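You operate a simulated robot arm through the tools that you are given. There is no shell and no other tool. Be economical: measure what you need, move in short steps, check, and stop when the job is done.

You are at the controls of a simulated robot arm. One attempt, no reset.

## Task
Press the shell home on the pump plug, then box it.
Fine: draw the slider back; plug shut in the parts box.

The check looks at the end state, three seconds after you hand in, the way a careful person would. Anything else that was tipped, shoved, dropped, spilled or broken makes it a failure.

## Robot
A 6-joint arm with a two-finger parallel gripper, fixed in place. Base frame: the origin is at the foot of the arm, x ahead of it, y to its left, z up; the work surface is at about z = 0. Readings come in mm, degrees, newtons and seconds.
With the tool pointing down near the work surface it reaches from about 120 to 500 mm from the base axis. Its first joint turns from -72.0 to 72.0 degrees. Payload 0.65 kg.
Tool frame: the origin (TCP) lies between the finger pads and is the grasp point; the fingertips stand 25 mm ahead of it; z points along the fingers, y is the line along which they close. The gripper opens to 76 mm. The fingers are 18 mm wide and 10 mm thick; the gripper's body (36 by 78 mm) begins 45 mm behind the TCP.
Orientation is that of the tool frame in the base frame, as [roll, pitch, yaw] about the fixed x, y, z axes, in that order (R = Rz(yaw) Ry(pitch) Rx(roll)). With the fingers straight down and closing along the base's y, the tool's x points along the base's -x, its y along +y and its z along -z.

## Interface
- The arm moves only by the tool play_rows. Its argument "plan" is a list of rows, each a list of 7 numbers: the shift along the tool's x, y, z in mm, then the turn, a rotation vector about the tool's x, y, z in degrees, then the opening in per cent of the stroke, from 0 (shut) to 100 (fully open). In form: [[tx, ty, tz, wx, wy, wz, grip], ...]. A call has 1 to 10 rows; each row shifts and turns the commanded pose from where the row before left it, along the tool's axes as they then stand. A row lasts 0.2 s, in which the tool goes at most 50 mm and 8.6 degrees; a call with a longer step from one row to the next is refused whole, and so is a gripper value outside its range. Where a pose cannot be reached the arm comes as near as it can. A force on the tool above 90 N (or 10 N above the force at the start of the call, whichever is more), or a blocked arm, ends the call early, and 0.2 s more pass. Each finger travels about 108 mm/s and halts on what it meets, pressing with about 43 N; the grip force reading is that of the motor and also rises with nothing between the fingers. The clock runs only during rows and for 0.2 s after the last one: add rows that do not move to give the fingers time. It gives the time, the measured TCP pose, the force on the tool (base axes), the opening and the grip force at its end, in the units of the frame above (readings bear some noise), with the torque about the TCP (base axes, N m) and any sound that the robot's microphone picked up.
- Cameras (640 x 400 px; columns grow to the right, rows downward): "scene" is fixed at [80.2, 298.2, 409]; the picture's right is [-0.47, -0.88, 0.00], its down [-0.46, 0.25, -0.85] and it looks along [0.75, -0.40, -0.52] (base axes); focal length 214 px, centre (320, 200). "wrist" rides on the gripper at [58, 11, -81] in the tool frame; the picture's right is [-0.18, 0.98, 0.00], its down [-0.75, -0.14, -0.64] and it looks along [-0.63, -0.12, 0.77] (tool axes); focal length 243 px, centre (320, 200). There is no depth. A picture from a camera that has moved, and an enlarged one, comes with that camera's place and axes in the base frame and with its lens.
- get_image(camera): a new picture of that camera. It takes no simulated time.
- zoom(camera, box): a new picture of the part [left, top, right, bottom] of that camera's present view, enlarged. It takes no simulated time.
- sign_off(): hands the job in; it is judged then, once.

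Go step by step. Nothing tells you positions but the pictures and the camera data: compare them with the known pose of the tool, close in by small moves and look again before you grip or let go. The budget is 120 turns and 76 pictures, counting those below and the enlarged ones. Unless the task says otherwise, let go and move clear before handing in, and close with one line.

The tools are called after "Emit:" by a JSON object that holds its "fn" and its "kwargs". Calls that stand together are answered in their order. play_rows: Moves the arm, as the interface text tells. Its arguments: {"type":"object","properties":{"plan":{"type":"array","items":{"type":"array","items":{"type":"number"}}}},"required":["plan"]} The other tools are called the same way: get_image (camera) takes a picture; zoom (camera, box) takes an enlarged picture of a part of a camera's view; sign_off () hands the job in.

At the start:

```text
t: 0.0
ee_pos: [268.7, 122.0, 323.1]
orientation: [-180.0, 0.0, 180.0]
force: [-0.8, 0.4, 0.4]
wrist_torque: [-0.04, 0.02, -0.02]
opening: 76.1
grip_force: 0.1
```

scene: 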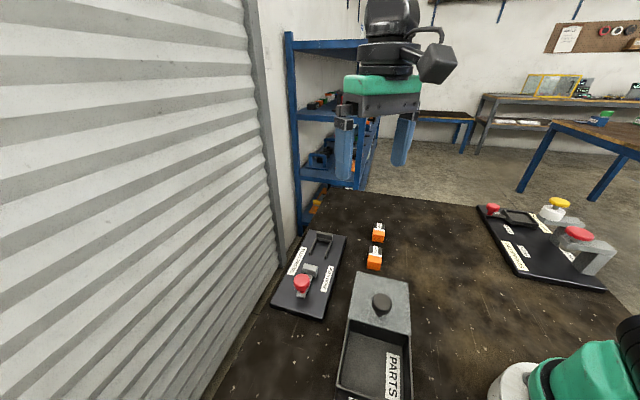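
wrist: 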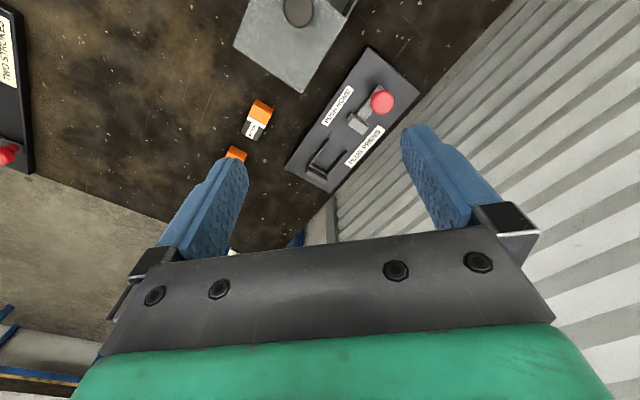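

I see a plug press (black plate with a red knob), orange plug parts beside it, and a parts box with a knobbed cover. I'll zoom in to understand these before moving.

Emit:
{"fn": "zoom", "kwargs": {"camera": "scene", "box": [260, 210, 420, 330]}}

Emit:
{"fn": "zoom", "kwargs": {"camera": "scene", "box": [320, 260, 440, 400]}}

Emit:
{"fn": "zoom", "kwargs": {"camera": "wrist", "box": [220, 0, 440, 200]}}

Emit:
{"fn": "zoom", "kwargs": {"camera": "scene", "box": [470, 180, 640, 300]}}

```text
3.33 times, centred on (340, 270) of scene
camera zoom: at [80.2, 298.2, 409.0], right [-0.47, -0.88, 0.0], down [-0.46, 0.25, -0.85], along [0.75, -0.4, -0.52], focal length 715 px, centre (253, -33)
```

zoom: 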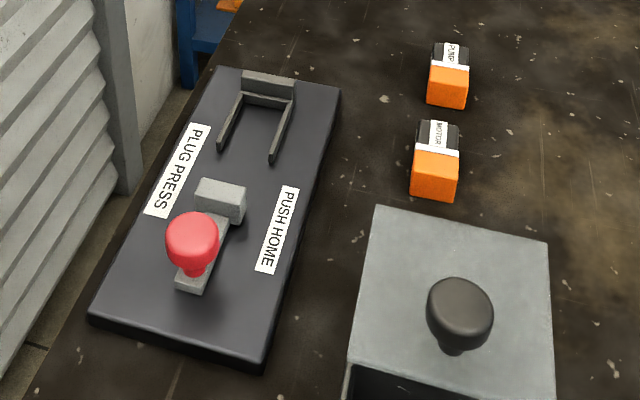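

```text
2.86 times, centred on (380, 330) of scene
camera zoom: at [80.2, 298.2, 409.0], right [-0.47, -0.88, 0.0], down [-0.46, 0.25, -0.85], along [0.75, -0.4, -0.52], focal length 613 px, centre (149, -171)
```

zoom: 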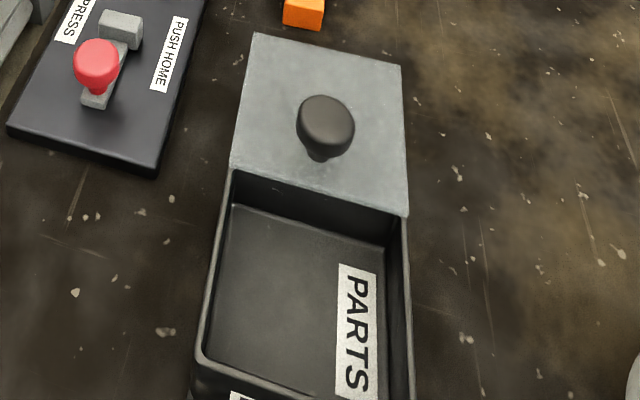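

```text
2.00 times, centred on (330, 100) of wrist
camera zoom: at [209.6, 132.3, 404.4], right [0.18, 0.98, 0.0], down [0.75, -0.14, 0.64], along [0.63, -0.12, -0.77], focal length 485 px, centre (300, 400)
```

zoom: 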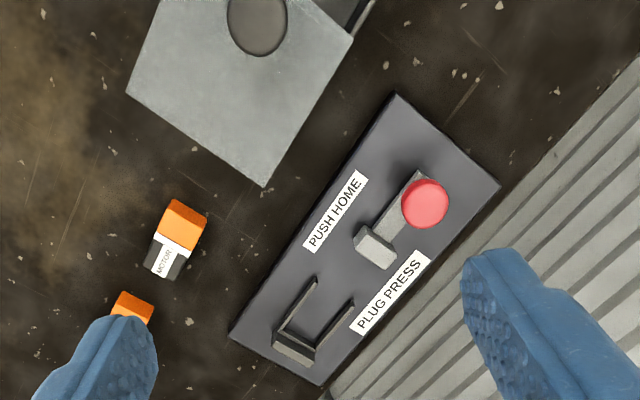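

```text
3.33 times, centred on (555, 240) of scene
camera zoom: at [80.2, 298.2, 409.0], right [-0.47, -0.88, 0.0], down [-0.46, 0.25, -0.85], along [0.75, -0.4, -0.52], focal length 715 px, centre (-463, 67)
```

zoom: 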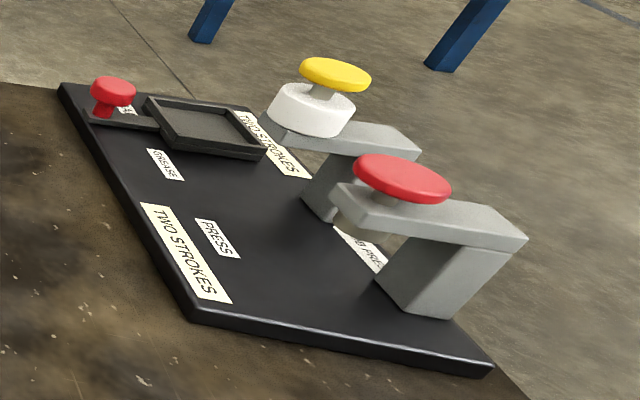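

The pump plug is near (415,-65), the motor plug near (346,2), the press nest near (443,100), the slider knob near (338,200) and the box lid knob near (232,91). I'll move above the pump plug for a closer look.

Emit:
{"fn": "play_rows", "kwargs": {"plan": [[-20, -31, 26, 0, 0, 0, 100], [-20, -31, 26, 0, 0, 0, 100], [-20, -31, 26, 0, 0, 0, 100], [-20, -31, 26, 0, 0, 0, 100], [-20, -31, 26, 0, 0, 0, 100], [-20, -31, 26, 0, 0, 0, 100]]}}

Emit:
{"fn": "get_image", "kwargs": {"camera": "wrist"}}

Emit:
{"fn": "zoom", "kwargs": {"camera": "scene", "box": [320, 200, 440, 280]}}

```text
t: 1.4
ee_pos: [389.7, -65.9, 164.8]
orientation: [179.9, 0.0, -179.9]
force: [-0.4, -0.3, 0.2]
wrist_torque: [0.0, -0.03, 0.03]
opening: 75.9
grip_force: 0.1
```

```text
69 pictures are left
camera wrist: at [330.9, -55.2, 246.9], right [0.18, 0.98, 0.0], down [0.75, -0.14, 0.64], along [0.63, -0.12, -0.77], focal length 243 px, centre (320, 200)
```

wrist: 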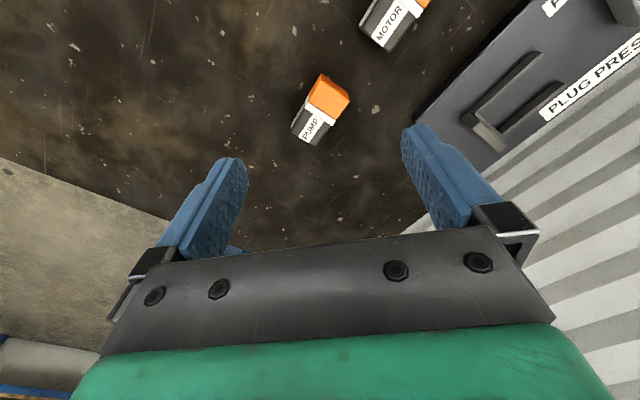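

```text
5.00 times, centred on (380, 240) of scene
camera zoom: at [80.1, 298.2, 409.0], right [-0.47, -0.88, 0.0], down [-0.46, 0.25, -0.85], along [0.75, -0.4, -0.52], focal length 1072 px, centre (20, 0)
```

zoom: 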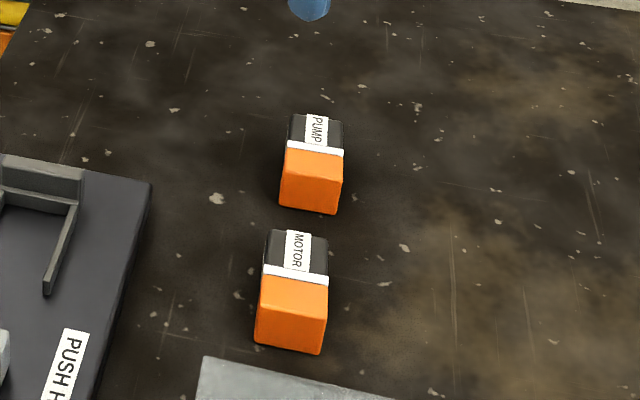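

The pump plug is at roughly (410,-70) with its orange end toward the base. I'll zoom in for an exact pose.

Emit:
{"fn": "zoom", "kwargs": {"camera": "wrist", "box": [260, 50, 390, 170]}}

Emit:
{"fn": "zoom", "kwargs": {"camera": "wrist", "box": [400, 0, 640, 200]}}

```text
3.33 times, centred on (325, 110) of wrist
camera zoom: at [330.9, -55.2, 246.9], right [0.18, 0.98, 0.0], down [0.75, -0.14, 0.64], along [0.63, -0.12, -0.77], focal length 809 px, centre (303, 500)
```

zoom: 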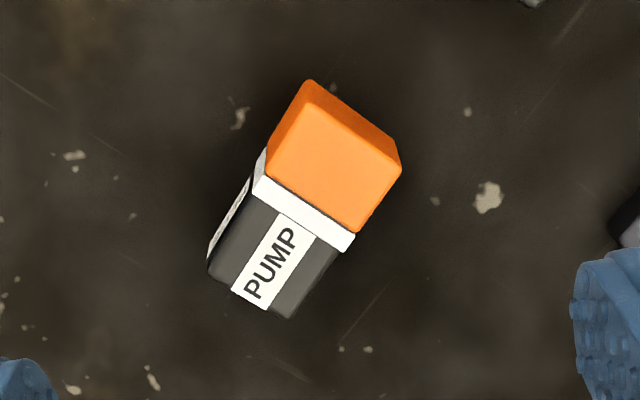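

```text
2.00 times, centred on (520, 100) of wrist
camera zoom: at [330.9, -55.2, 246.9], right [0.18, 0.98, 0.0], down [0.75, -0.14, 0.64], along [0.63, -0.12, -0.77], focal length 485 px, centre (-80, 400)
```

zoom: 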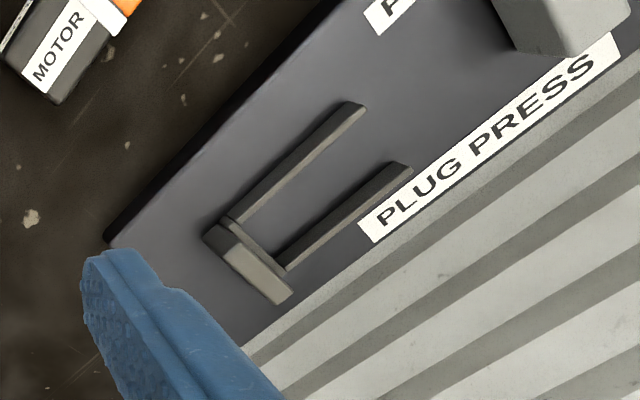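

The plug's axis runs along about (0.7,-0.7) with the black end away, and the press axis looks parallel, so little turning should be needed between them. I'll turn the tool 45° to straddle the plug, come lower and look again.

Emit:
{"fn": "play_rows", "kwargs": {"plan": [[0, 0, 5, 0, 0, 7.5, 100], [0, 0, 5, 0, 0, 7.5, 100], [0, 0, 5, 0, 0, 7.5, 100], [0, 0, 5, 0, 0, 7.5, 100], [0, 0, 5, 0, 0, 7.5, 100], [0, 0, 5, 0, 0, 7.5, 100], [-10.5, 6.5, 10, 0, 0, 0, 100], [-10.5, 6.5, 10, 0, 0, 0, 100], [0, 0, 0, 0, 0, 0, 100]]}}

Emit:
{"fn": "get_image", "kwargs": {"camera": "wrist"}}

```text
t: 3.4
ee_pos: [412.2, -70.8, 115.7]
orientation: [-180.0, 0.0, 135.0]
force: [0.1, 0.5, -0.6]
wrist_torque: [0.0, -0.04, 0.01]
opening: 76.1
grip_force: 0.1
```

```text
65 pictures are left
camera wrist: at [377.8, -22.2, 198.0], right [0.83, 0.56, 0.0], down [0.43, -0.63, 0.64], along [0.36, -0.53, -0.77], focal length 243 px, centre (320, 200)
```

wrist: 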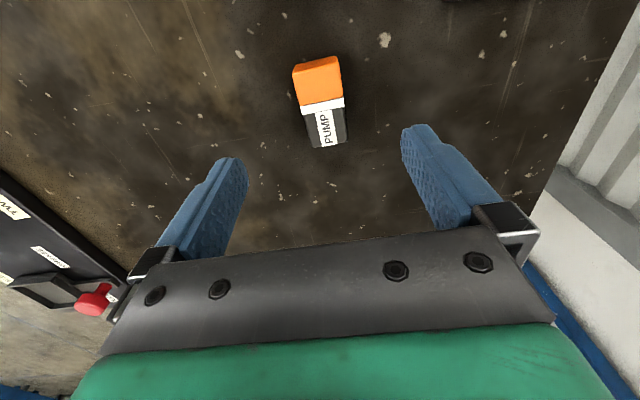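

Emit:
{"fn": "zoom", "kwargs": {"camera": "wrist", "box": [270, 40, 370, 160]}}

```text
3.33 times, centred on (320, 100) of wrist
camera zoom: at [377.8, -22.2, 198.0], right [0.83, 0.56, 0.0], down [0.43, -0.63, 0.64], along [0.36, -0.53, -0.77], focal length 809 px, centre (320, 533)
```

zoom: 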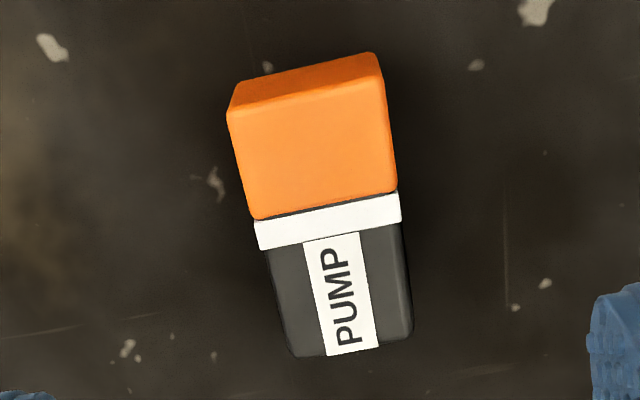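

In the tool frame the plug spans X −30..+23 and Y −13..+16, about 24 mm high, and it's aligned with the fingers. I'll descend to grip its upper part at the shell and band seam, leaving the lower part clear for the nest rails.

Emit:
{"fn": "play_rows", "kwargs": {"plan": [[3, 1.4, 20, 0, 0, 0, 100], [0, 0, 30, 0, 0, 0, 100], [0, 0, 27.7, 0, 0, 0, 100], [0, 0, 0, 0, 0, 0, 100]]}}

Emit:
{"fn": "get_image", "kwargs": {"camera": "wrist"}}

Emit:
{"fn": "zoom", "kwargs": {"camera": "scene", "box": [320, 180, 440, 280]}}

```text
t: 4.4
ee_pos: [409.7, -66.0, 40.5]
orientation: [179.9, 0.0, 135.0]
force: [0.2, -0.9, 0.1]
wrist_torque: [0.01, -0.06, -0.01]
opening: 76.0
grip_force: 0.2
```

```text
63 pictures are left
camera wrist: at [376.5, -16.9, 121.7], right [0.83, 0.56, 0.0], down [0.43, -0.63, 0.64], along [0.36, -0.53, -0.77], focal length 243 px, centre (320, 200)
```

wrist: 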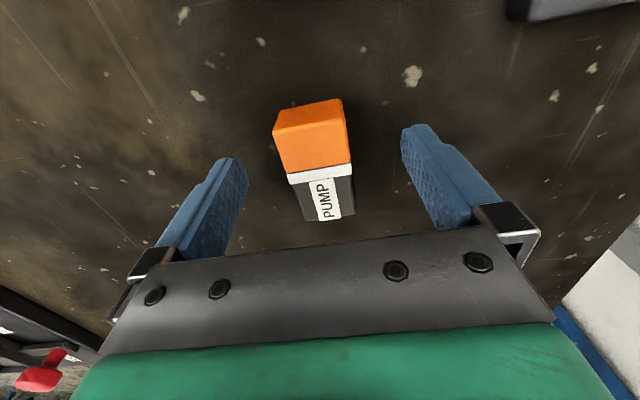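

```text
4.00 times, centred on (380, 230) of scene
camera zoom: at [80.2, 298.2, 409.0], right [-0.47, -0.88, 0.0], down [-0.46, 0.25, -0.85], along [0.75, -0.4, -0.52], focal length 858 px, centre (80, 80)
```

zoom: 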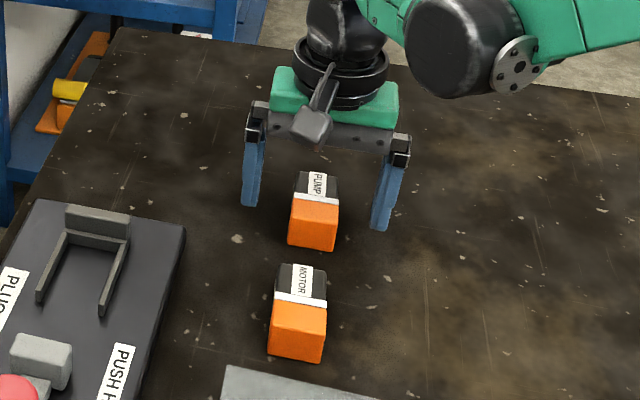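

The plug sits centred between the fingers with the seam near the tool origin. Closing.

Emit:
{"fn": "play_rows", "kwargs": {"plan": [[0, -1, 0, 0, 0, 0, 60], [0, 0, 0, 0, 0, 0, 42], [0, 0, 0, 0, 0, 0, 25], [0, 0, 0, 0, 0, 0, 25]]}}

Emit:
{"fn": "zoom", "kwargs": {"camera": "wrist", "box": [200, 60, 440, 240]}}

```text
t: 5.4
ee_pos: [410.8, -66.9, 40.2]
orientation: [179.9, -0.1, 135.0]
force: [-0.2, -0.1, -0.3]
wrist_torque: [0.02, 0.0, -0.03]
opening: 29.0
grip_force: 42.7
```

```text
2.22 times, centred on (320, 150) of wrist
camera zoom: at [376.3, -18.3, 121.6], right [0.83, 0.56, 0.0], down [0.43, -0.63, 0.64], along [0.36, -0.53, -0.77], focal length 539 px, centre (320, 311)
```

zoom: 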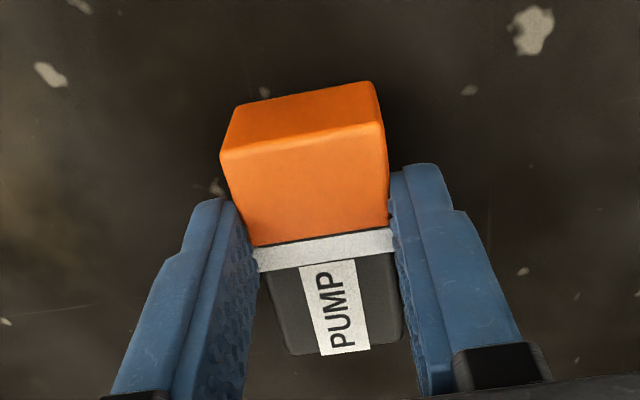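

Plug held (opening 29 mm). Lifting and moving to hover over the nest.

Emit:
{"fn": "play_rows", "kwargs": {"plan": [[0, 0, -35, 0, 0, 0, 25], [0, 0, -35, 0, 0, 0, 25], [29, 32.7, 0, 0, 0, 0, 25], [29, 32.7, 0, 0, 0, 0, 25], [29, 32.7, 0, 0, 0, 0, 25], [29, 32.7, 0, 0, 0, 0, 25], [0, 0, 0, 0, 0, 0, 25]]}}

Emit:
{"fn": "get_image", "kwargs": {"camera": "wrist"}}

Emit:
{"fn": "get_image", "kwargs": {"camera": "scene"}}

```text
t: 7.0
ee_pos: [418.6, 108.0, 112.0]
orientation: [179.9, 0.1, 135.0]
force: [-0.4, -0.7, -0.4]
wrist_torque: [0.0, 0.0, 0.02]
opening: 19.1
grip_force: 0.1
```

```text
60 pictures are left
camera wrist: at [385.5, 157.2, 194.2], right [0.83, 0.56, 0.0], down [0.43, -0.63, 0.64], along [0.36, -0.53, -0.77], focal length 243 px, centre (320, 200)
```

wrist: 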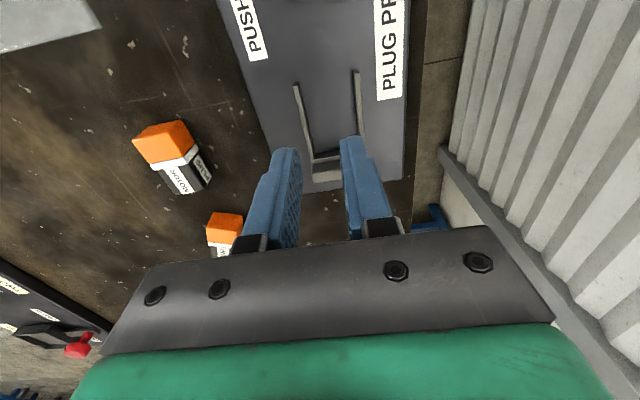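

```text
59 pictures are left
```

scene: 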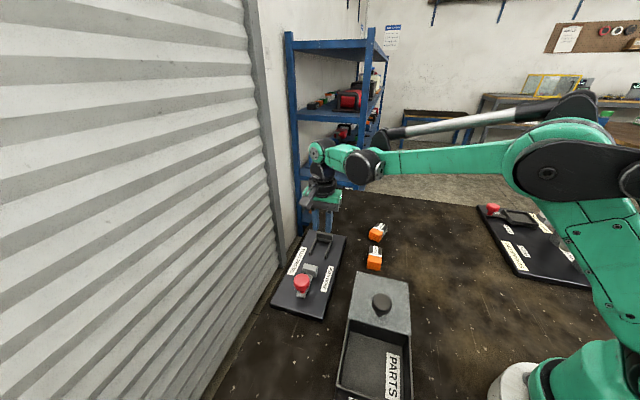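

The plug slipped from the shallow grip and is standing near its old place, turned a little. While I'm here I'll look at the nest's geometry and the plug's current state.

Emit:
{"fn": "zoom", "kwargs": {"camera": "wrist", "box": [270, 50, 410, 200]}}

Emit:
{"fn": "zoom", "kwargs": {"camera": "scene", "box": [350, 210, 410, 280]}}

```text
2.67 times, centred on (340, 125) of wrist
camera zoom: at [385.5, 157.2, 194.2], right [0.83, 0.56, 0.0], down [0.43, -0.63, 0.64], along [0.36, -0.53, -0.77], focal length 647 px, centre (267, 400)
```

zoom: 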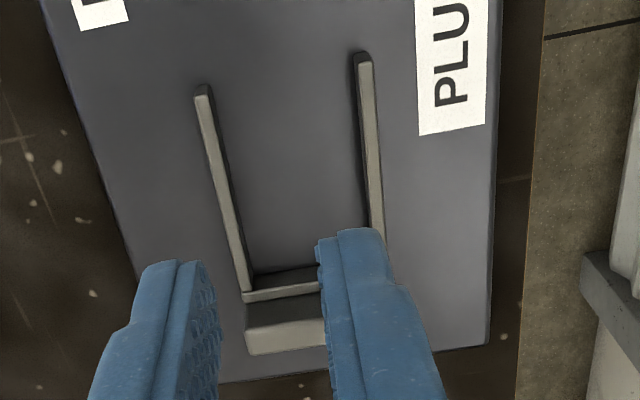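

```text
5.71 times, centred on (380, 245) of scene
camera zoom: at [80.2, 298.2, 409.0], right [-0.47, -0.88, 0.0], down [-0.46, 0.25, -0.85], along [0.75, -0.4, -0.52], focal length 1226 px, centre (-23, -57)
```

zoom: 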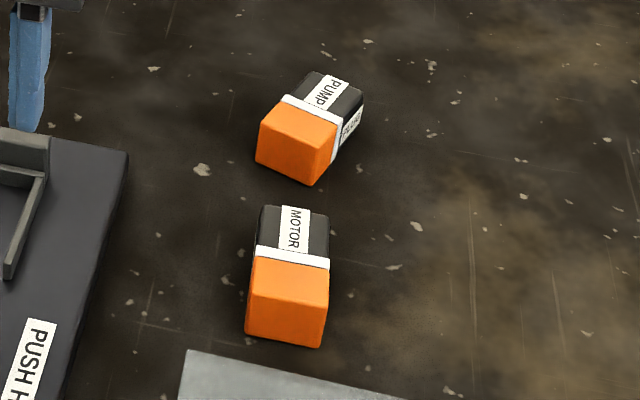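

The plug stands upright, just turned. I'll go back over it with the gripper open and measure its new pose.

Emit:
{"fn": "play_rows", "kwargs": {"plan": [[-29, -32.7, 0, 0, 0, 0, 60], [-29, -32.7, 0, 0, 0, 0, 100], [-29, -32.7, 0, 0, 0, 0, 100], [-25, -32.7, 0, 0, 0, 0, 100], [0, 0, 0, 0, 0, 0, 100]]}}

Emit:
{"fn": "zoom", "kwargs": {"camera": "wrist", "box": [240, 20, 420, 170]}}

```text
t: 8.2
ee_pos: [409.3, -67.5, 111.1]
orientation: [-180.0, -0.1, 135.1]
force: [0.2, 0.0, -0.9]
wrist_torque: [-0.01, 0.01, -0.03]
opening: 75.9
grip_force: 0.0
```

```text
2.67 times, centred on (330, 95) of wrist
camera zoom: at [374.7, -18.2, 192.5], right [0.82, 0.57, 0.0], down [0.43, -0.63, 0.64], along [0.36, -0.53, -0.77], focal length 647 px, centre (293, 480)
```

zoom: 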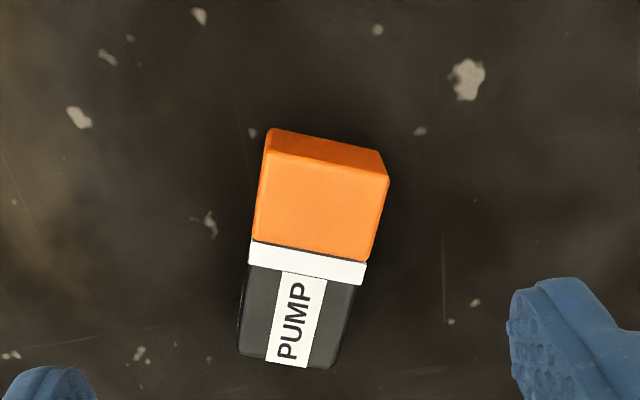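

The plug is now turned about 21° in the tool frame with its band centre at tool (−7, 2.4). I'll align to it, then descend deeper this time.

Emit:
{"fn": "play_rows", "kwargs": {"plan": [[0, 0, 0, 0, 0, 7, 100], [0, 0, 0, 0, 0, 7, 100], [0, 0, 0, 0, 0, 7, 100], [-5.7, 4.75, 20, 0, 0, 0, 100], [0, 0, 20, 0, 0, 0, 100], [0, 0, 15, 0, 0, 0, 100], [0, 0, 0, 0, 0, 0, 100]]}}

Emit:
{"fn": "zoom", "kwargs": {"camera": "wrist", "box": [200, 60, 440, 240]}}

```text
t: 9.8
ee_pos: [412.5, -67.9, 53.9]
orientation: [-180.0, 0.1, 114.0]
force: [-0.4, -0.5, -0.4]
wrist_torque: [0.02, -0.05, 0.01]
opening: 75.9
grip_force: 0.1
```

```text
2.22 times, centred on (320, 150) of wrist
camera zoom: at [399.5, -10.1, 135.8], right [0.97, 0.23, 0.0], down [0.18, -0.75, 0.64], along [0.15, -0.63, -0.77], focal length 539 px, centre (320, 311)
```

zoom: 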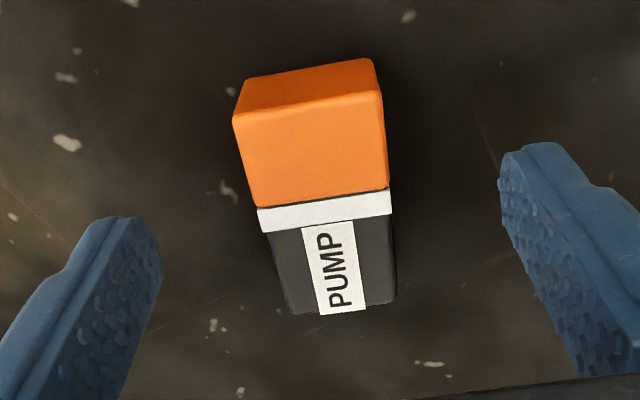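

Aligned within a degree and nearly centred. Going down the rest of the way, shifting 3 mm onto the band, then closing.

Emit:
{"fn": "play_rows", "kwargs": {"plan": [[-3, 0.3, 12, 0, 0, 0, 100], [0, 0, 11, 0, 0, 0, 100], [0, 0, 0, 0, 0, 0, 70], [0, 0, 0, 0, 0, 0, 45], [0, 0, 0, 0, 0, 0, 20], [0, 0, 0, 0, 0, 0, 0], [0, 0, 0, 0, 0, 0, 0]]}}

Emit:
{"fn": "zoom", "kwargs": {"camera": "wrist", "box": [200, 60, 440, 240]}}

```text
t: 11.4
ee_pos: [416.7, -70.2, 33.7]
orientation: [180.0, 0.0, 114.0]
force: [0.1, 0.1, 0.3]
wrist_torque: [-0.02, 0.0, 0.0]
opening: 28.5
grip_force: 42.6
```

```text
2.22 times, centred on (320, 150) of wrist
camera zoom: at [402.6, -13.0, 114.0], right [0.97, 0.23, 0.0], down [0.18, -0.75, 0.64], along [0.15, -0.63, -0.77], focal length 539 px, centre (320, 311)
```

zoom: 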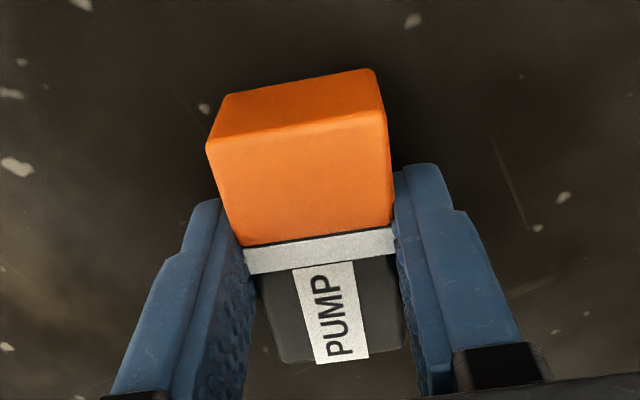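

Gripped at 28.5 mm with tips about 9 mm above the table. I'll lift slowly and check.

Emit:
{"fn": "play_rows", "kwargs": {"plan": [[0, 0, -3, 0, 0, 0, 0], [0, 0, -4, 0, 0, 0, 0], [0, 0, -6, 0, 0, 0, 0], [0, 0, -8, 0, 0, 0, 0], [0, 0, -8, 0, 0, 0, 0], [0, 0, -8, 0, 0, 0, 0], [0, 0, 0, 0, 0, 0, 0]]}}

Emit:
{"fn": "zoom", "kwargs": {"camera": "wrist", "box": [200, 60, 440, 240]}}

Emit:
{"fn": "zoom", "kwargs": {"camera": "scene", "box": [320, 180, 440, 280]}}

```text
t: 13.0
ee_pos: [416.1, -70.2, 68.3]
orientation: [-180.0, 0.0, 114.1]
force: [-0.4, -0.6, -0.5]
wrist_torque: [0.03, 0.01, -0.03]
opening: 29.0
grip_force: 43.4
```

```text
2.22 times, centred on (320, 150) of wrist
camera zoom: at [401.3, -11.7, 150.5], right [0.97, 0.23, 0.0], down [0.18, -0.75, 0.64], along [0.15, -0.63, -0.77], focal length 539 px, centre (320, 311)
```

zoom: 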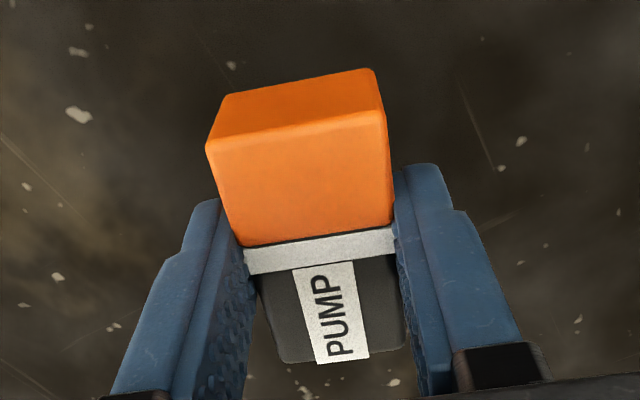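

```text
4.00 times, centred on (380, 230) of scene
camera zoom: at [80.2, 298.2, 409.0], right [-0.47, -0.88, 0.0], down [-0.46, 0.25, -0.85], along [0.75, -0.4, -0.52], focal length 858 px, centre (80, 80)
```

zoom: 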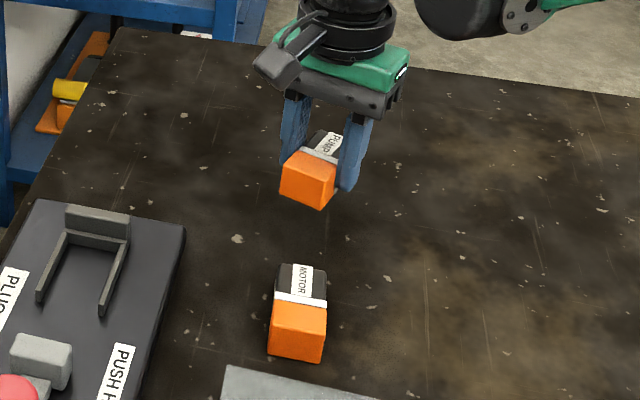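

The plug is held firmly and square. I'll raise it, turn back to the press axis (yaw 135) and move over the nest.

Emit:
{"fn": "play_rows", "kwargs": {"plan": [[0, 0, -15, 0, 0, -7, 0], [0, 0, -15, 0, 0, -7, 0], [0, 0, -15, 0, 0, -7, 0], [19.9, 22.4, 0, 0, 0, 0, 0], [19.9, 22.4, 0, 0, 0, 0, 0], [19.9, 22.4, 0, 0, 0, 0, 0], [19.9, 22.4, 0, 0, 0, 0, 0], [19.9, 22.4, 0, 0, 0, 0, 0], [19.9, 22.4, 0, 0, 0, 0, 0], [0, 0, 0, 0, 0, 0, 0]]}}

Emit:
{"fn": "get_image", "kwargs": {"camera": "wrist"}}

Emit:
{"fn": "zoom", "kwargs": {"camera": "scene", "box": [260, 180, 380, 320]}}

```text
t: 15.2
ee_pos: [427.6, 107.1, 115.8]
orientation: [179.9, 0.0, 135.0]
force: [-0.1, 0.5, 0.7]
wrist_torque: [0.01, 0.0, -0.01]
opening: 28.7
grip_force: 42.8
```

```text
51 pictures are left
camera wrist: at [393.1, 156.0, 197.3], right [0.83, 0.56, 0.0], down [0.43, -0.63, 0.64], along [0.36, -0.53, -0.77], focal length 243 px, centre (320, 200)
```

wrist: 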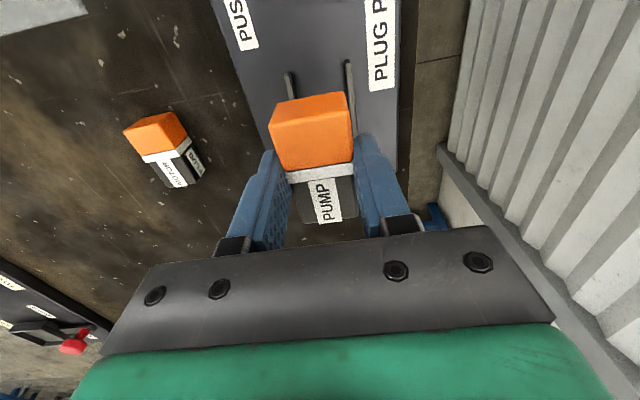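

```text
2.86 times, centred on (320, 250) of scene
camera zoom: at [80.2, 298.2, 409.0], right [-0.47, -0.88, 0.0], down [-0.46, 0.25, -0.85], along [0.75, -0.4, -0.52], focal length 613 px, centre (320, 57)
```

zoom: 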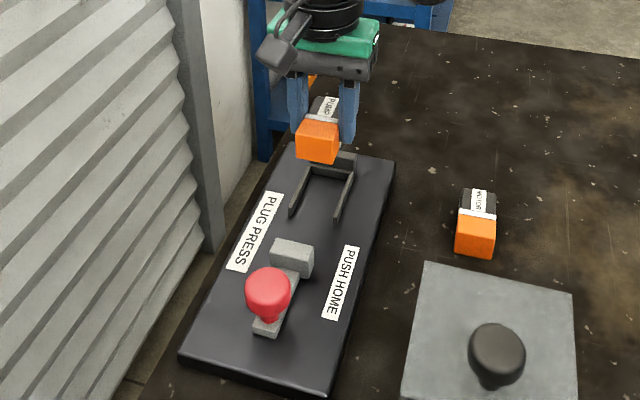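

Before lowering I'll check the rail tips against the plug at higher zoom.

Emit:
{"fn": "zoom", "kwargs": {"camera": "wrist", "box": [250, 40, 390, 150]}}

```text
3.64 times, centred on (320, 95) of wrist
camera zoom: at [393.1, 156.0, 197.3], right [0.83, 0.56, 0.0], down [0.43, -0.63, 0.64], along [0.36, -0.53, -0.77], focal length 882 px, centre (320, 582)
```

zoom: 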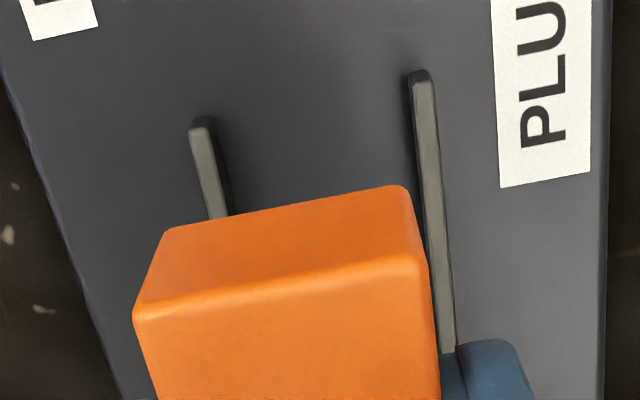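

The rails sit about 3 mm further to the tool's +Y than the plug. I'll shift 2.5 mm, lower to just above the rails and recheck.

Emit:
{"fn": "play_rows", "kwargs": {"plan": [[0, 2.5, 10, 0, 0, 0, 0], [0, 0, 15, 0, 0, 0, 0], [0, 0, 15, 0, 0, 0, 0], [0, 0, 5, 0, 0, 0, 0], [0, 0, 0, 0, 0, 0, 0]]}}

Emit:
{"fn": "zoom", "kwargs": {"camera": "wrist", "box": [220, 20, 420, 180]}}

Emit:
{"fn": "zoom", "kwargs": {"camera": "scene", "box": [280, 190, 360, 270]}}

```text
t: 16.4
ee_pos: [427.0, 109.4, 67.8]
orientation: [180.0, 0.0, 135.0]
force: [0.2, -0.7, -0.4]
wrist_torque: [-0.01, 0.0, 0.01]
opening: 28.8
grip_force: 43.1
```

```text
2.50 times, centred on (320, 100) of wrist
camera zoom: at [393.4, 158.0, 149.6], right [0.83, 0.56, 0.0], down [0.43, -0.63, 0.64], along [0.36, -0.53, -0.77], focal length 606 px, centre (320, 450)
```

zoom: 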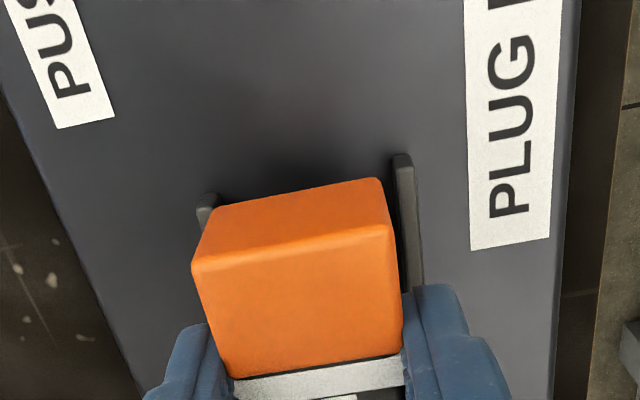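

```text
5.00 times, centred on (320, 230) of scene
camera zoom: at [80.2, 298.2, 409.0], right [-0.47, -0.88, 0.0], down [-0.46, 0.25, -0.85], along [0.75, -0.4, -0.52], focal length 1072 px, centre (320, 50)
```

zoom: 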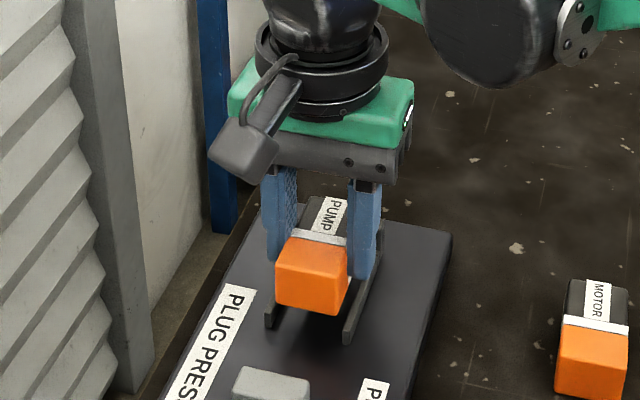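

Centring is within 1 mm. Lowering in small steps while watching the force.

Emit:
{"fn": "play_rows", "kwargs": {"plan": [[0, 1, 4, 0, 0, 0, 0], [0, 0, 4, 0, 0, 0, 0], [0, 0, 4, 0, 0, 0, 0], [0, 0, 0, 0, 0, 0, 0]]}}

Emit:
{"fn": "zoom", "kwargs": {"camera": "scene", "box": [280, 200, 350, 270]}}

Emit:
{"fn": "zoom", "kwargs": {"camera": "wrist", "box": [220, 40, 420, 200]}}

```text
t: 17.4
ee_pos: [429.4, 108.9, 54.8]
orientation: [180.0, 0.0, 135.0]
force: [-0.2, -0.1, -0.7]
wrist_torque: [0.0, -0.04, 0.03]
opening: 28.8
grip_force: 43.3
```

```text
5.71 times, centred on (315, 235) of scene
camera zoom: at [80.2, 298.2, 409.0], right [-0.47, -0.88, 0.0], down [-0.46, 0.25, -0.85], along [0.75, -0.4, -0.52], focal length 1226 px, centre (349, 0)
```

zoom: 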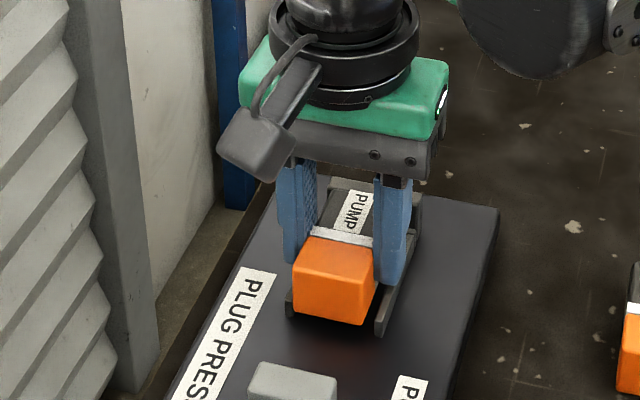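

```text
2.50 times, centred on (320, 120) of wrist
camera zoom: at [395.0, 159.8, 136.4], right [0.83, 0.56, 0.0], down [0.43, -0.63, 0.64], along [0.36, -0.53, -0.77], focal length 606 px, centre (320, 400)
```

zoom: 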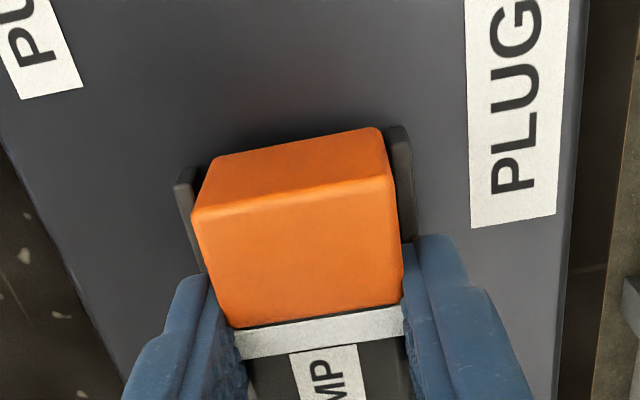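

The plug has entered between the rails, slightly nearer the right one. I'll shift back 1 mm and continue down gently.

Emit:
{"fn": "play_rows", "kwargs": {"plan": [[0, -1, 2, 0, 0, 0, 0], [0, 0, 2, 0, 0, 0, 0], [0, 0, 0, 0, 0, 0, 0]]}}

Emit:
{"fn": "play_rows", "kwargs": {"plan": [[0, 0, 2, 0, 0, 0, 0], [0, 0, 1.5, 0, 0, 0, 0], [0, 0, 0, 0, 0, 0, 0]]}}

Emit:
{"fn": "zoom", "kwargs": {"camera": "wrist", "box": [220, 40, 420, 200]}}

Emit:
{"fn": "zoom", "kwargs": {"camera": "scene", "box": [280, 200, 350, 270]}}

```text
t: 18.2
ee_pos: [429.9, 110.7, 51.6]
orientation: [180.0, 0.0, 135.0]
force: [0.4, -0.3, 0.5]
wrist_torque: [0.06, -0.01, -0.01]
opening: 29.0
grip_force: 42.8
```

```text
t: 18.9
ee_pos: [429.4, 112.4, 50.2]
orientation: [179.8, 0.0, 135.2]
force: [0.0, 2.2, 21.1]
wrist_torque: [-0.22, 0.24, -0.02]
opening: 28.7
grip_force: 42.8
stopped in row 3: the force on the tool passed its limit at 98 N (the readings are from after the stop); the commanded pose is now the measured one
```

```text
2.50 times, centred on (320, 120) of wrist
camera zoom: at [395.1, 159.7, 132.5], right [0.82, 0.57, 0.0], down [0.43, -0.63, 0.64], along [0.36, -0.53, -0.77], focal length 606 px, centre (320, 400)
```

zoom: 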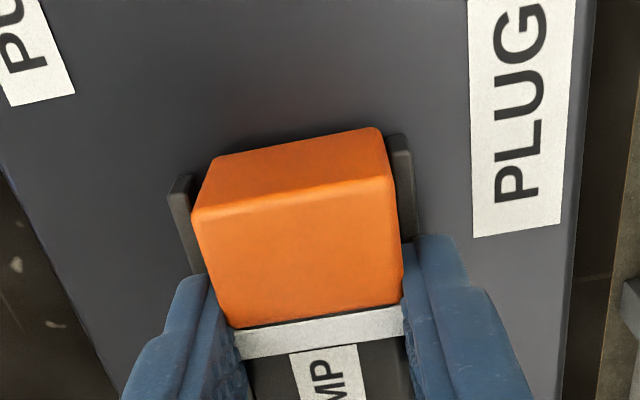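

```text
5.71 times, centred on (315, 235) of scene
camera zoom: at [80.1, 298.2, 409.0], right [-0.47, -0.88, 0.0], down [-0.46, 0.25, -0.85], along [0.75, -0.4, -0.52], focal length 1226 px, centre (349, 0)
```

zoom: 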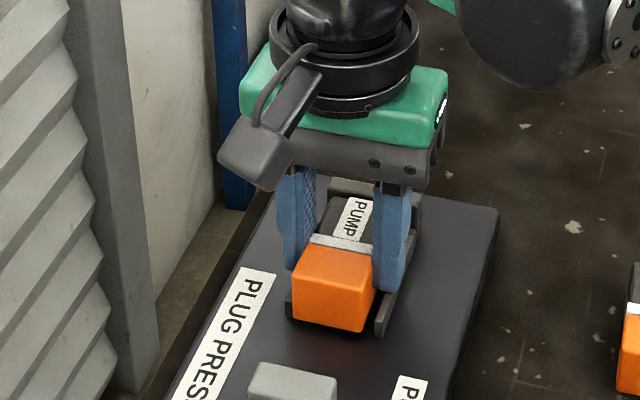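

Contact made with the plug seated between the rails. I'll relieve the force a little and open the fingers.

Emit:
{"fn": "play_rows", "kwargs": {"plan": [[0, 0, -0.5, 0, 0, 0, 10], [0, 0, 0, 0, 0, 0, 45], [0, 0, 0, 0, 0, 0, 60], [0, 0, 0, 0, 0, 0, 60]]}}

Emit:
{"fn": "get_image", "kwargs": {"camera": "wrist"}}

Emit:
{"fn": "zoom", "kwargs": {"camera": "scene", "box": [280, 200, 350, 270]}}

```text
t: 19.9
ee_pos: [430.2, 111.2, 51.3]
orientation: [179.7, -0.1, 135.1]
force: [15.4, 16.2, 27.9]
wrist_torque: [-0.07, 0.01, 0.02]
opening: 29.8
grip_force: 0.2
```

```text
42 pictures are left
camera wrist: at [395.1, 159.8, 132.5], right [0.82, 0.57, 0.0], down [0.43, -0.63, 0.64], along [0.37, -0.53, -0.77], focal length 243 px, centre (320, 200)
```

wrist: 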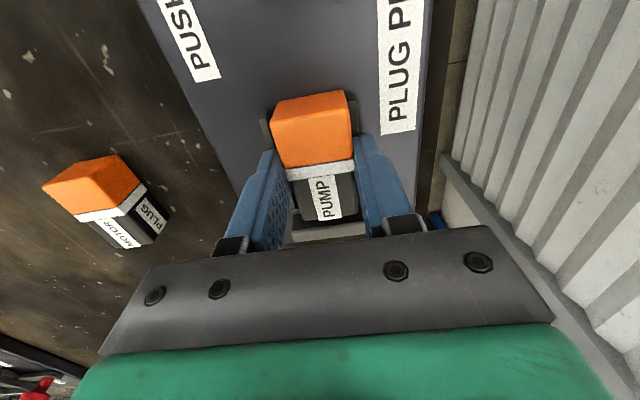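

```text
5.71 times, centred on (315, 235) of scene
camera zoom: at [80.1, 298.2, 409.0], right [-0.47, -0.88, 0.0], down [-0.46, 0.25, -0.85], along [0.75, -0.4, -0.52], focal length 1226 px, centre (349, 0)
```

zoom: 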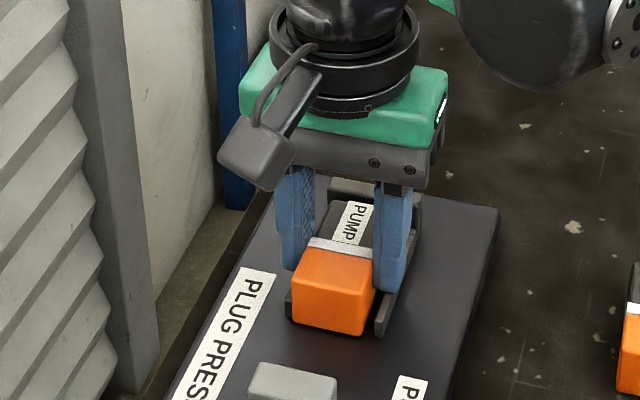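

The fingers can't open because a tapered tip is caught against a rail. I'll hold the opening just loose, raise a few mm to clear the rails, then open.

Emit:
{"fn": "play_rows", "kwargs": {"plan": [[0, 0, 0, 0, 0, 0, 39.5], [0, 0, -2, 0, 0, 0, 39.5], [0, 0, -2, 0, 0, 0, 39.5], [0, 0, -1, 0, 0, 0, 39.5], [0, 0, 0, 0, 0, 0, 39.5]]}}

Emit:
{"fn": "zoom", "kwargs": {"camera": "wrist", "box": [220, 60, 420, 260]}}

```text
t: 21.1
ee_pos: [427.3, 110.8, 55.7]
orientation: [179.9, -0.2, 135.0]
force: [-0.4, 0.4, 0.4]
wrist_torque: [0.02, 0.0, -0.01]
opening: 30.4
grip_force: 0.1
```

```text
2.00 times, centred on (320, 160) of wrist
camera zoom: at [394.3, 159.0, 136.5], right [0.82, 0.57, 0.0], down [0.43, -0.63, 0.64], along [0.36, -0.53, -0.77], focal length 485 px, centre (320, 280)
```

zoom: 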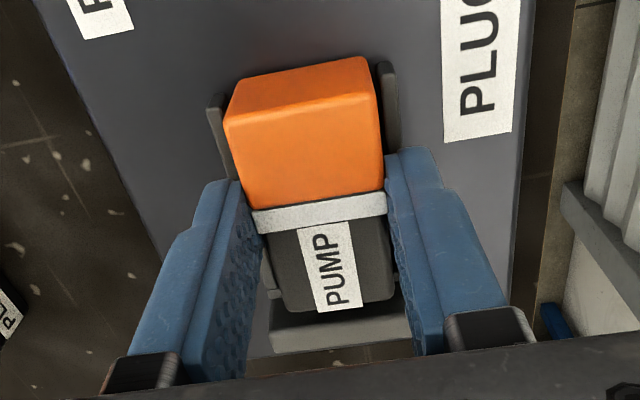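

Free now and the plug stays in the nest. Opening wider and rising.

Emit:
{"fn": "play_rows", "kwargs": {"plan": [[0, 0, 0, 0, 0, 0, 50], [0, 0, 0, 0, 0, 0, 70], [0, 0, -5, 0, 0, 0, 80], [0, 0, -20, 0, 0, 0, 80], [0, 0, -30, 0, 0, 0, 80], [0, 0, -10, 0, 0, 0, 80]]}}

Emit:
{"fn": "get_image", "kwargs": {"camera": "wrist"}}

Emit:
{"fn": "zoom", "kwargs": {"camera": "scene", "box": [260, 200, 360, 330]}}

```text
t: 22.5
ee_pos: [428.7, 111.2, 120.7]
orientation: [179.8, -0.1, 135.0]
force: [0.3, -0.1, -1.0]
wrist_torque: [0.02, 0.0, 0.01]
opening: 61.2
grip_force: 0.1
```

```text
39 pictures are left
camera wrist: at [395.2, 159.9, 202.4], right [0.82, 0.57, 0.0], down [0.43, -0.63, 0.64], along [0.36, -0.53, -0.77], focal length 243 px, centre (320, 200)
```

wrist: 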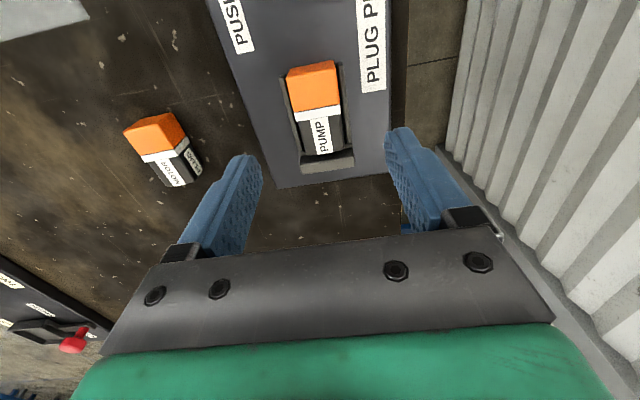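

```text
3.08 times, centred on (310, 265) of scene
camera zoom: at [80.2, 298.2, 409.0], right [-0.47, -0.88, 0.0], down [-0.46, 0.25, -0.85], along [0.75, -0.4, -0.52], focal length 660 px, centre (351, 0)
```

zoom: 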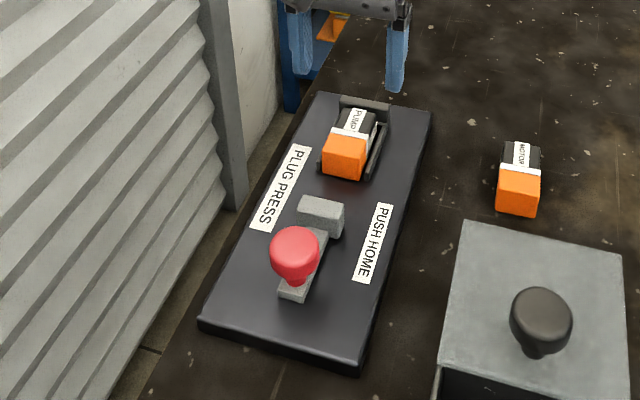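

The plug sits properly in the nest, black end to the stop. Next I go to the slider's red knob.

Emit:
{"fn": "play_rows", "kwargs": {"plan": [[30, 0, 0, 0, 0, 0, 80], [30, 0, 0, 0, 0, 0, 80], [30, 0, 0, 0, 0, 0, 80], [30, 0, 0, 0, 0, 0, 80], [0, 0, 0, 0, 0, 0, 80]]}}

Emit:
{"fn": "get_image", "kwargs": {"camera": "wrist"}}

```text
t: 23.7
ee_pos: [344.0, 194.9, 119.8]
orientation: [179.8, -0.1, 135.1]
force: [-0.1, 0.2, -0.2]
wrist_torque: [0.01, 0.01, 0.04]
opening: 60.5
grip_force: 0.0
```

```text
37 pictures are left
camera wrist: at [310.4, 243.6, 201.8], right [0.82, 0.57, 0.0], down [0.43, -0.63, 0.64], along [0.36, -0.53, -0.77], focal length 243 px, centre (320, 200)
```

wrist: 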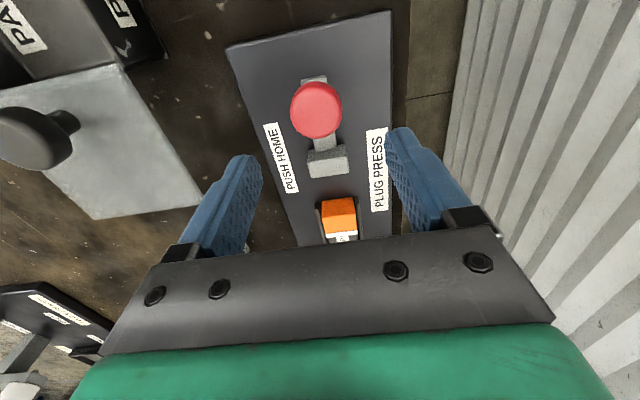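

The knob is about 7 mm toward tool +X, 30 mm across, with its cap near z 50. Lowering around it.

Emit:
{"fn": "play_rows", "kwargs": {"plan": [[6.5, -1.5, 15, 0, 0, 0, 80], [0, 0, 20, 0, 0, 0, 80], [0, 0, 0, 0, 0, 0, 80]]}}

Emit:
{"fn": "zoom", "kwargs": {"camera": "wrist", "box": [200, 60, 440, 240]}}

Emit:
{"fn": "zoom", "kwargs": {"camera": "scene", "box": [240, 220, 360, 330]}}

```text
t: 24.5
ee_pos: [339.0, 199.6, 86.5]
orientation: [179.8, -0.2, 135.0]
force: [0.4, 0.2, -0.3]
wrist_torque: [0.0, -0.04, 0.0]
opening: 60.6
grip_force: 0.1
```

```text
2.22 times, centred on (320, 150) of wrist
camera zoom: at [305.4, 247.7, 168.6], right [0.82, 0.57, 0.0], down [0.43, -0.63, 0.64], along [0.36, -0.53, -0.77], focal length 539 px, centre (320, 311)
```

zoom: 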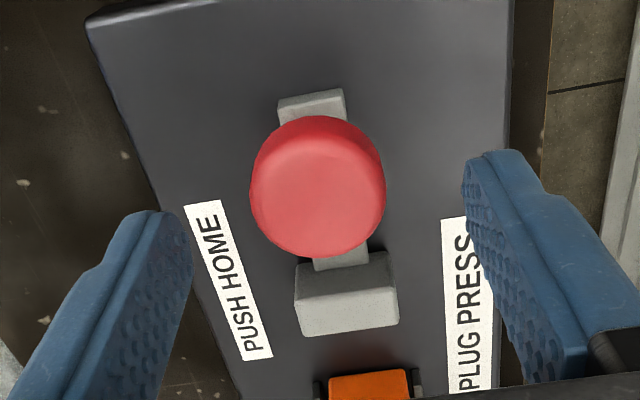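

```text
3.64 times, centred on (300, 275) of scene
camera zoom: at [80.2, 298.2, 409.0], right [-0.47, -0.88, 0.0], down [-0.46, 0.25, -0.85], along [0.75, -0.4, -0.52], focal length 780 px, centre (393, -73)
```

zoom: 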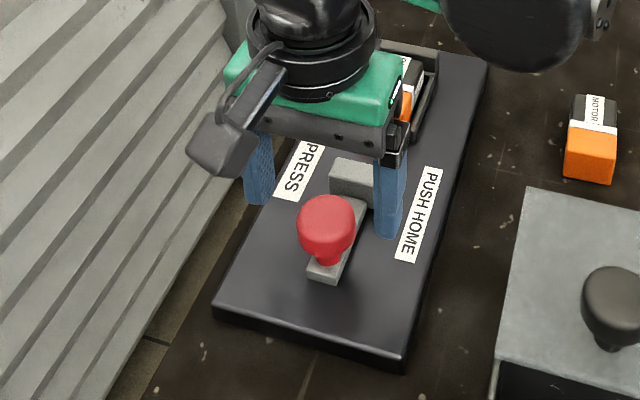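

Centred over the knob. Descending and gripping it.

Emit:
{"fn": "play_rows", "kwargs": {"plan": [[0, -0.8, 12, 0, 0, 0, 80], [0, 0, 12, 0, 0, 0, 80], [0, 0, 0, 0, 0, 0, 60], [0, 0, 0, 0, 0, 0, 35], [0, 0, 0, 0, 0, 0, 10], [0, 0, 0, 0, 0, 0, 0]]}}

Emit:
{"fn": "get_image", "kwargs": {"camera": "wrist"}}

```text
t: 25.9
ee_pos: [339.2, 199.6, 63.3]
orientation: [179.8, 0.0, 135.0]
force: [1.9, 1.8, -6.3]
wrist_torque: [-0.14, 0.09, -0.01]
opening: 30.9
grip_force: 44.1
```

```text
34 pictures are left
camera wrist: at [304.7, 247.5, 144.7], right [0.82, 0.57, 0.0], down [0.43, -0.63, 0.64], along [0.36, -0.53, -0.77], focal length 243 px, centre (320, 200)
```

wrist: 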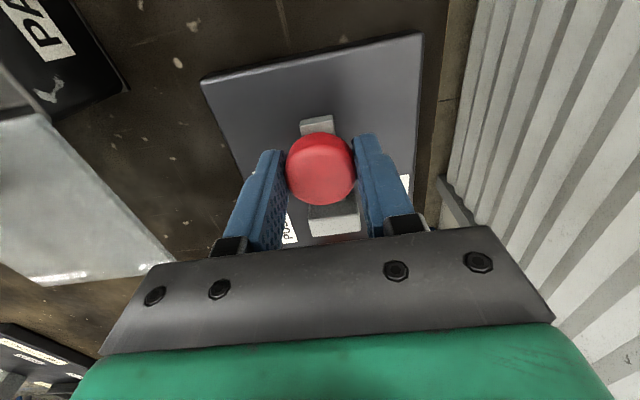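

Knob gripped. Now pushing the slider toward the nest in controlled steps.

Emit:
{"fn": "play_rows", "kwargs": {"plan": [[-6, 0, 0, 0, 0, 0, 0], [-6, 0, 0, 0, 0, 0, 0], [-6, 0, 0, 0, 0, 0, 0], [-6, 0, 0, 0, 0, 0, 0], [-6, 0, 0, 0, 0, 0, 0], [0, 0, 0, 0, 0, 0, 0]]}}

Emit:
{"fn": "zoom", "kwargs": {"camera": "scene", "box": [260, 200, 360, 310]}}

```text
t: 27.3
ee_pos: [358.0, 178.7, 61.1]
orientation: [179.9, -0.1, 135.1]
force: [3.1, 2.2, 31.9]
wrist_torque: [0.06, 0.14, 0.06]
opening: 31.1
grip_force: 44.3
```

```text
3.64 times, centred on (310, 255) of scene
camera zoom: at [80.1, 298.1, 409.0], right [-0.47, -0.88, 0.0], down [-0.46, 0.25, -0.85], along [0.75, -0.4, -0.52], focal length 780 px, centre (356, 0)
```

zoom: 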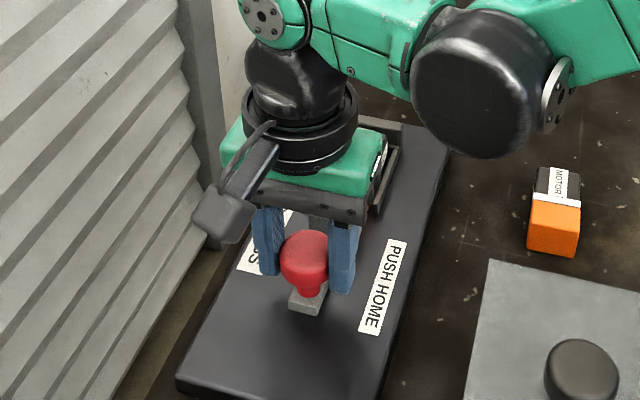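

The slider moves freely; there's some downward load, so I'll ease up 1 mm and keep pushing.

Emit:
{"fn": "play_rows", "kwargs": {"plan": [[-4, 0, -1, 0, 0, 0, 0], [-4, 0, 0, 0, 0, 0, 0], [-4, 0, 0, 0, 0, 0, 0], [-4, 0, 0, 0, 0, 0, 0], [-4, 0, 0, 0, 0, 0, 0], [0, 0, 0, 0, 0, 0, 0]]}}

Emit:
{"fn": "zoom", "kwargs": {"camera": "scene", "box": [260, 200, 360, 310]}}

```text
t: 28.7
ee_pos: [373.7, 163.8, 62.6]
orientation: [179.7, 0.0, 135.2]
force: [18.9, 21.6, -32.0]
wrist_torque: [0.13, 0.39, 0.02]
opening: 31.3
grip_force: 44.2
```

```text
3.64 times, centred on (310, 255) of scene
camera zoom: at [80.3, 298.2, 408.9], right [-0.47, -0.88, 0.0], down [-0.46, 0.25, -0.85], along [0.75, -0.4, -0.52], focal length 780 px, centre (356, 0)
```

zoom: 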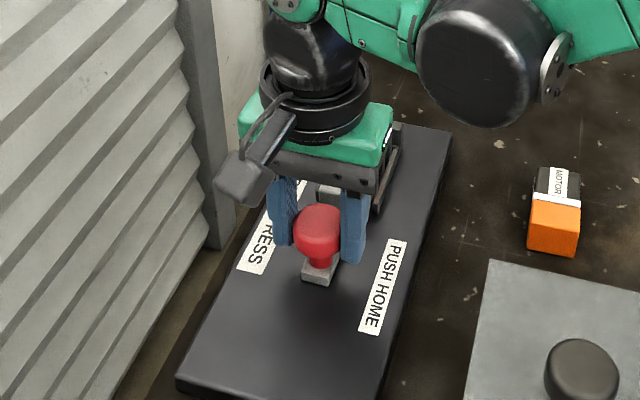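

Side load indicates I'm slightly off the slider's line; I'll correct Y by +1.5 mm, ease down 0.5 mm and continue.

Emit:
{"fn": "play_rows", "kwargs": {"plan": [[0, 1.5, 0.5, 0, 0, 0, 0], [-4, 0.2, 0, 0, 0, 0, 0], [-4, 0.2, 0, 0, 0, 0, 0], [-4, 0.2, 0, 0, 0, 0, 0], [0, 0, 0, 0, 0, 0, 0]]}}

Emit:
{"fn": "zoom", "kwargs": {"camera": "wrist", "box": [220, 100, 420, 240]}}

```text
t: 29.9
ee_pos: [380.7, 156.3, 62.1]
orientation: [-180.0, -0.4, 135.2]
force: [-32.8, 14.0, 6.0]
wrist_torque: [0.09, 0.49, -0.02]
opening: 31.1
grip_force: 44.3
```

```text
2.86 times, centred on (320, 170) of wrist
camera zoom: at [347.7, 204.8, 144.0], right [0.82, 0.57, 0.0], down [0.44, -0.63, 0.64], along [0.36, -0.53, -0.77], focal length 693 px, centre (320, 286)
```

zoom: 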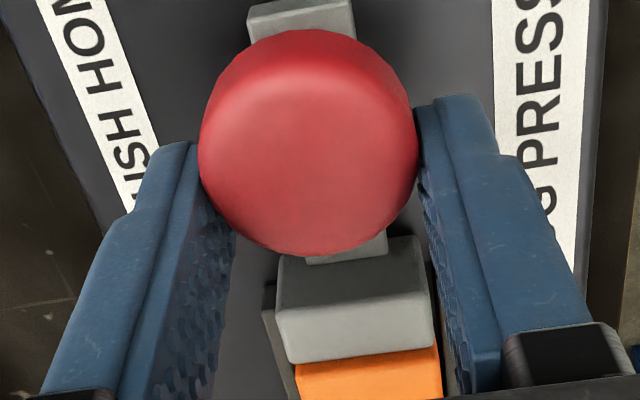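

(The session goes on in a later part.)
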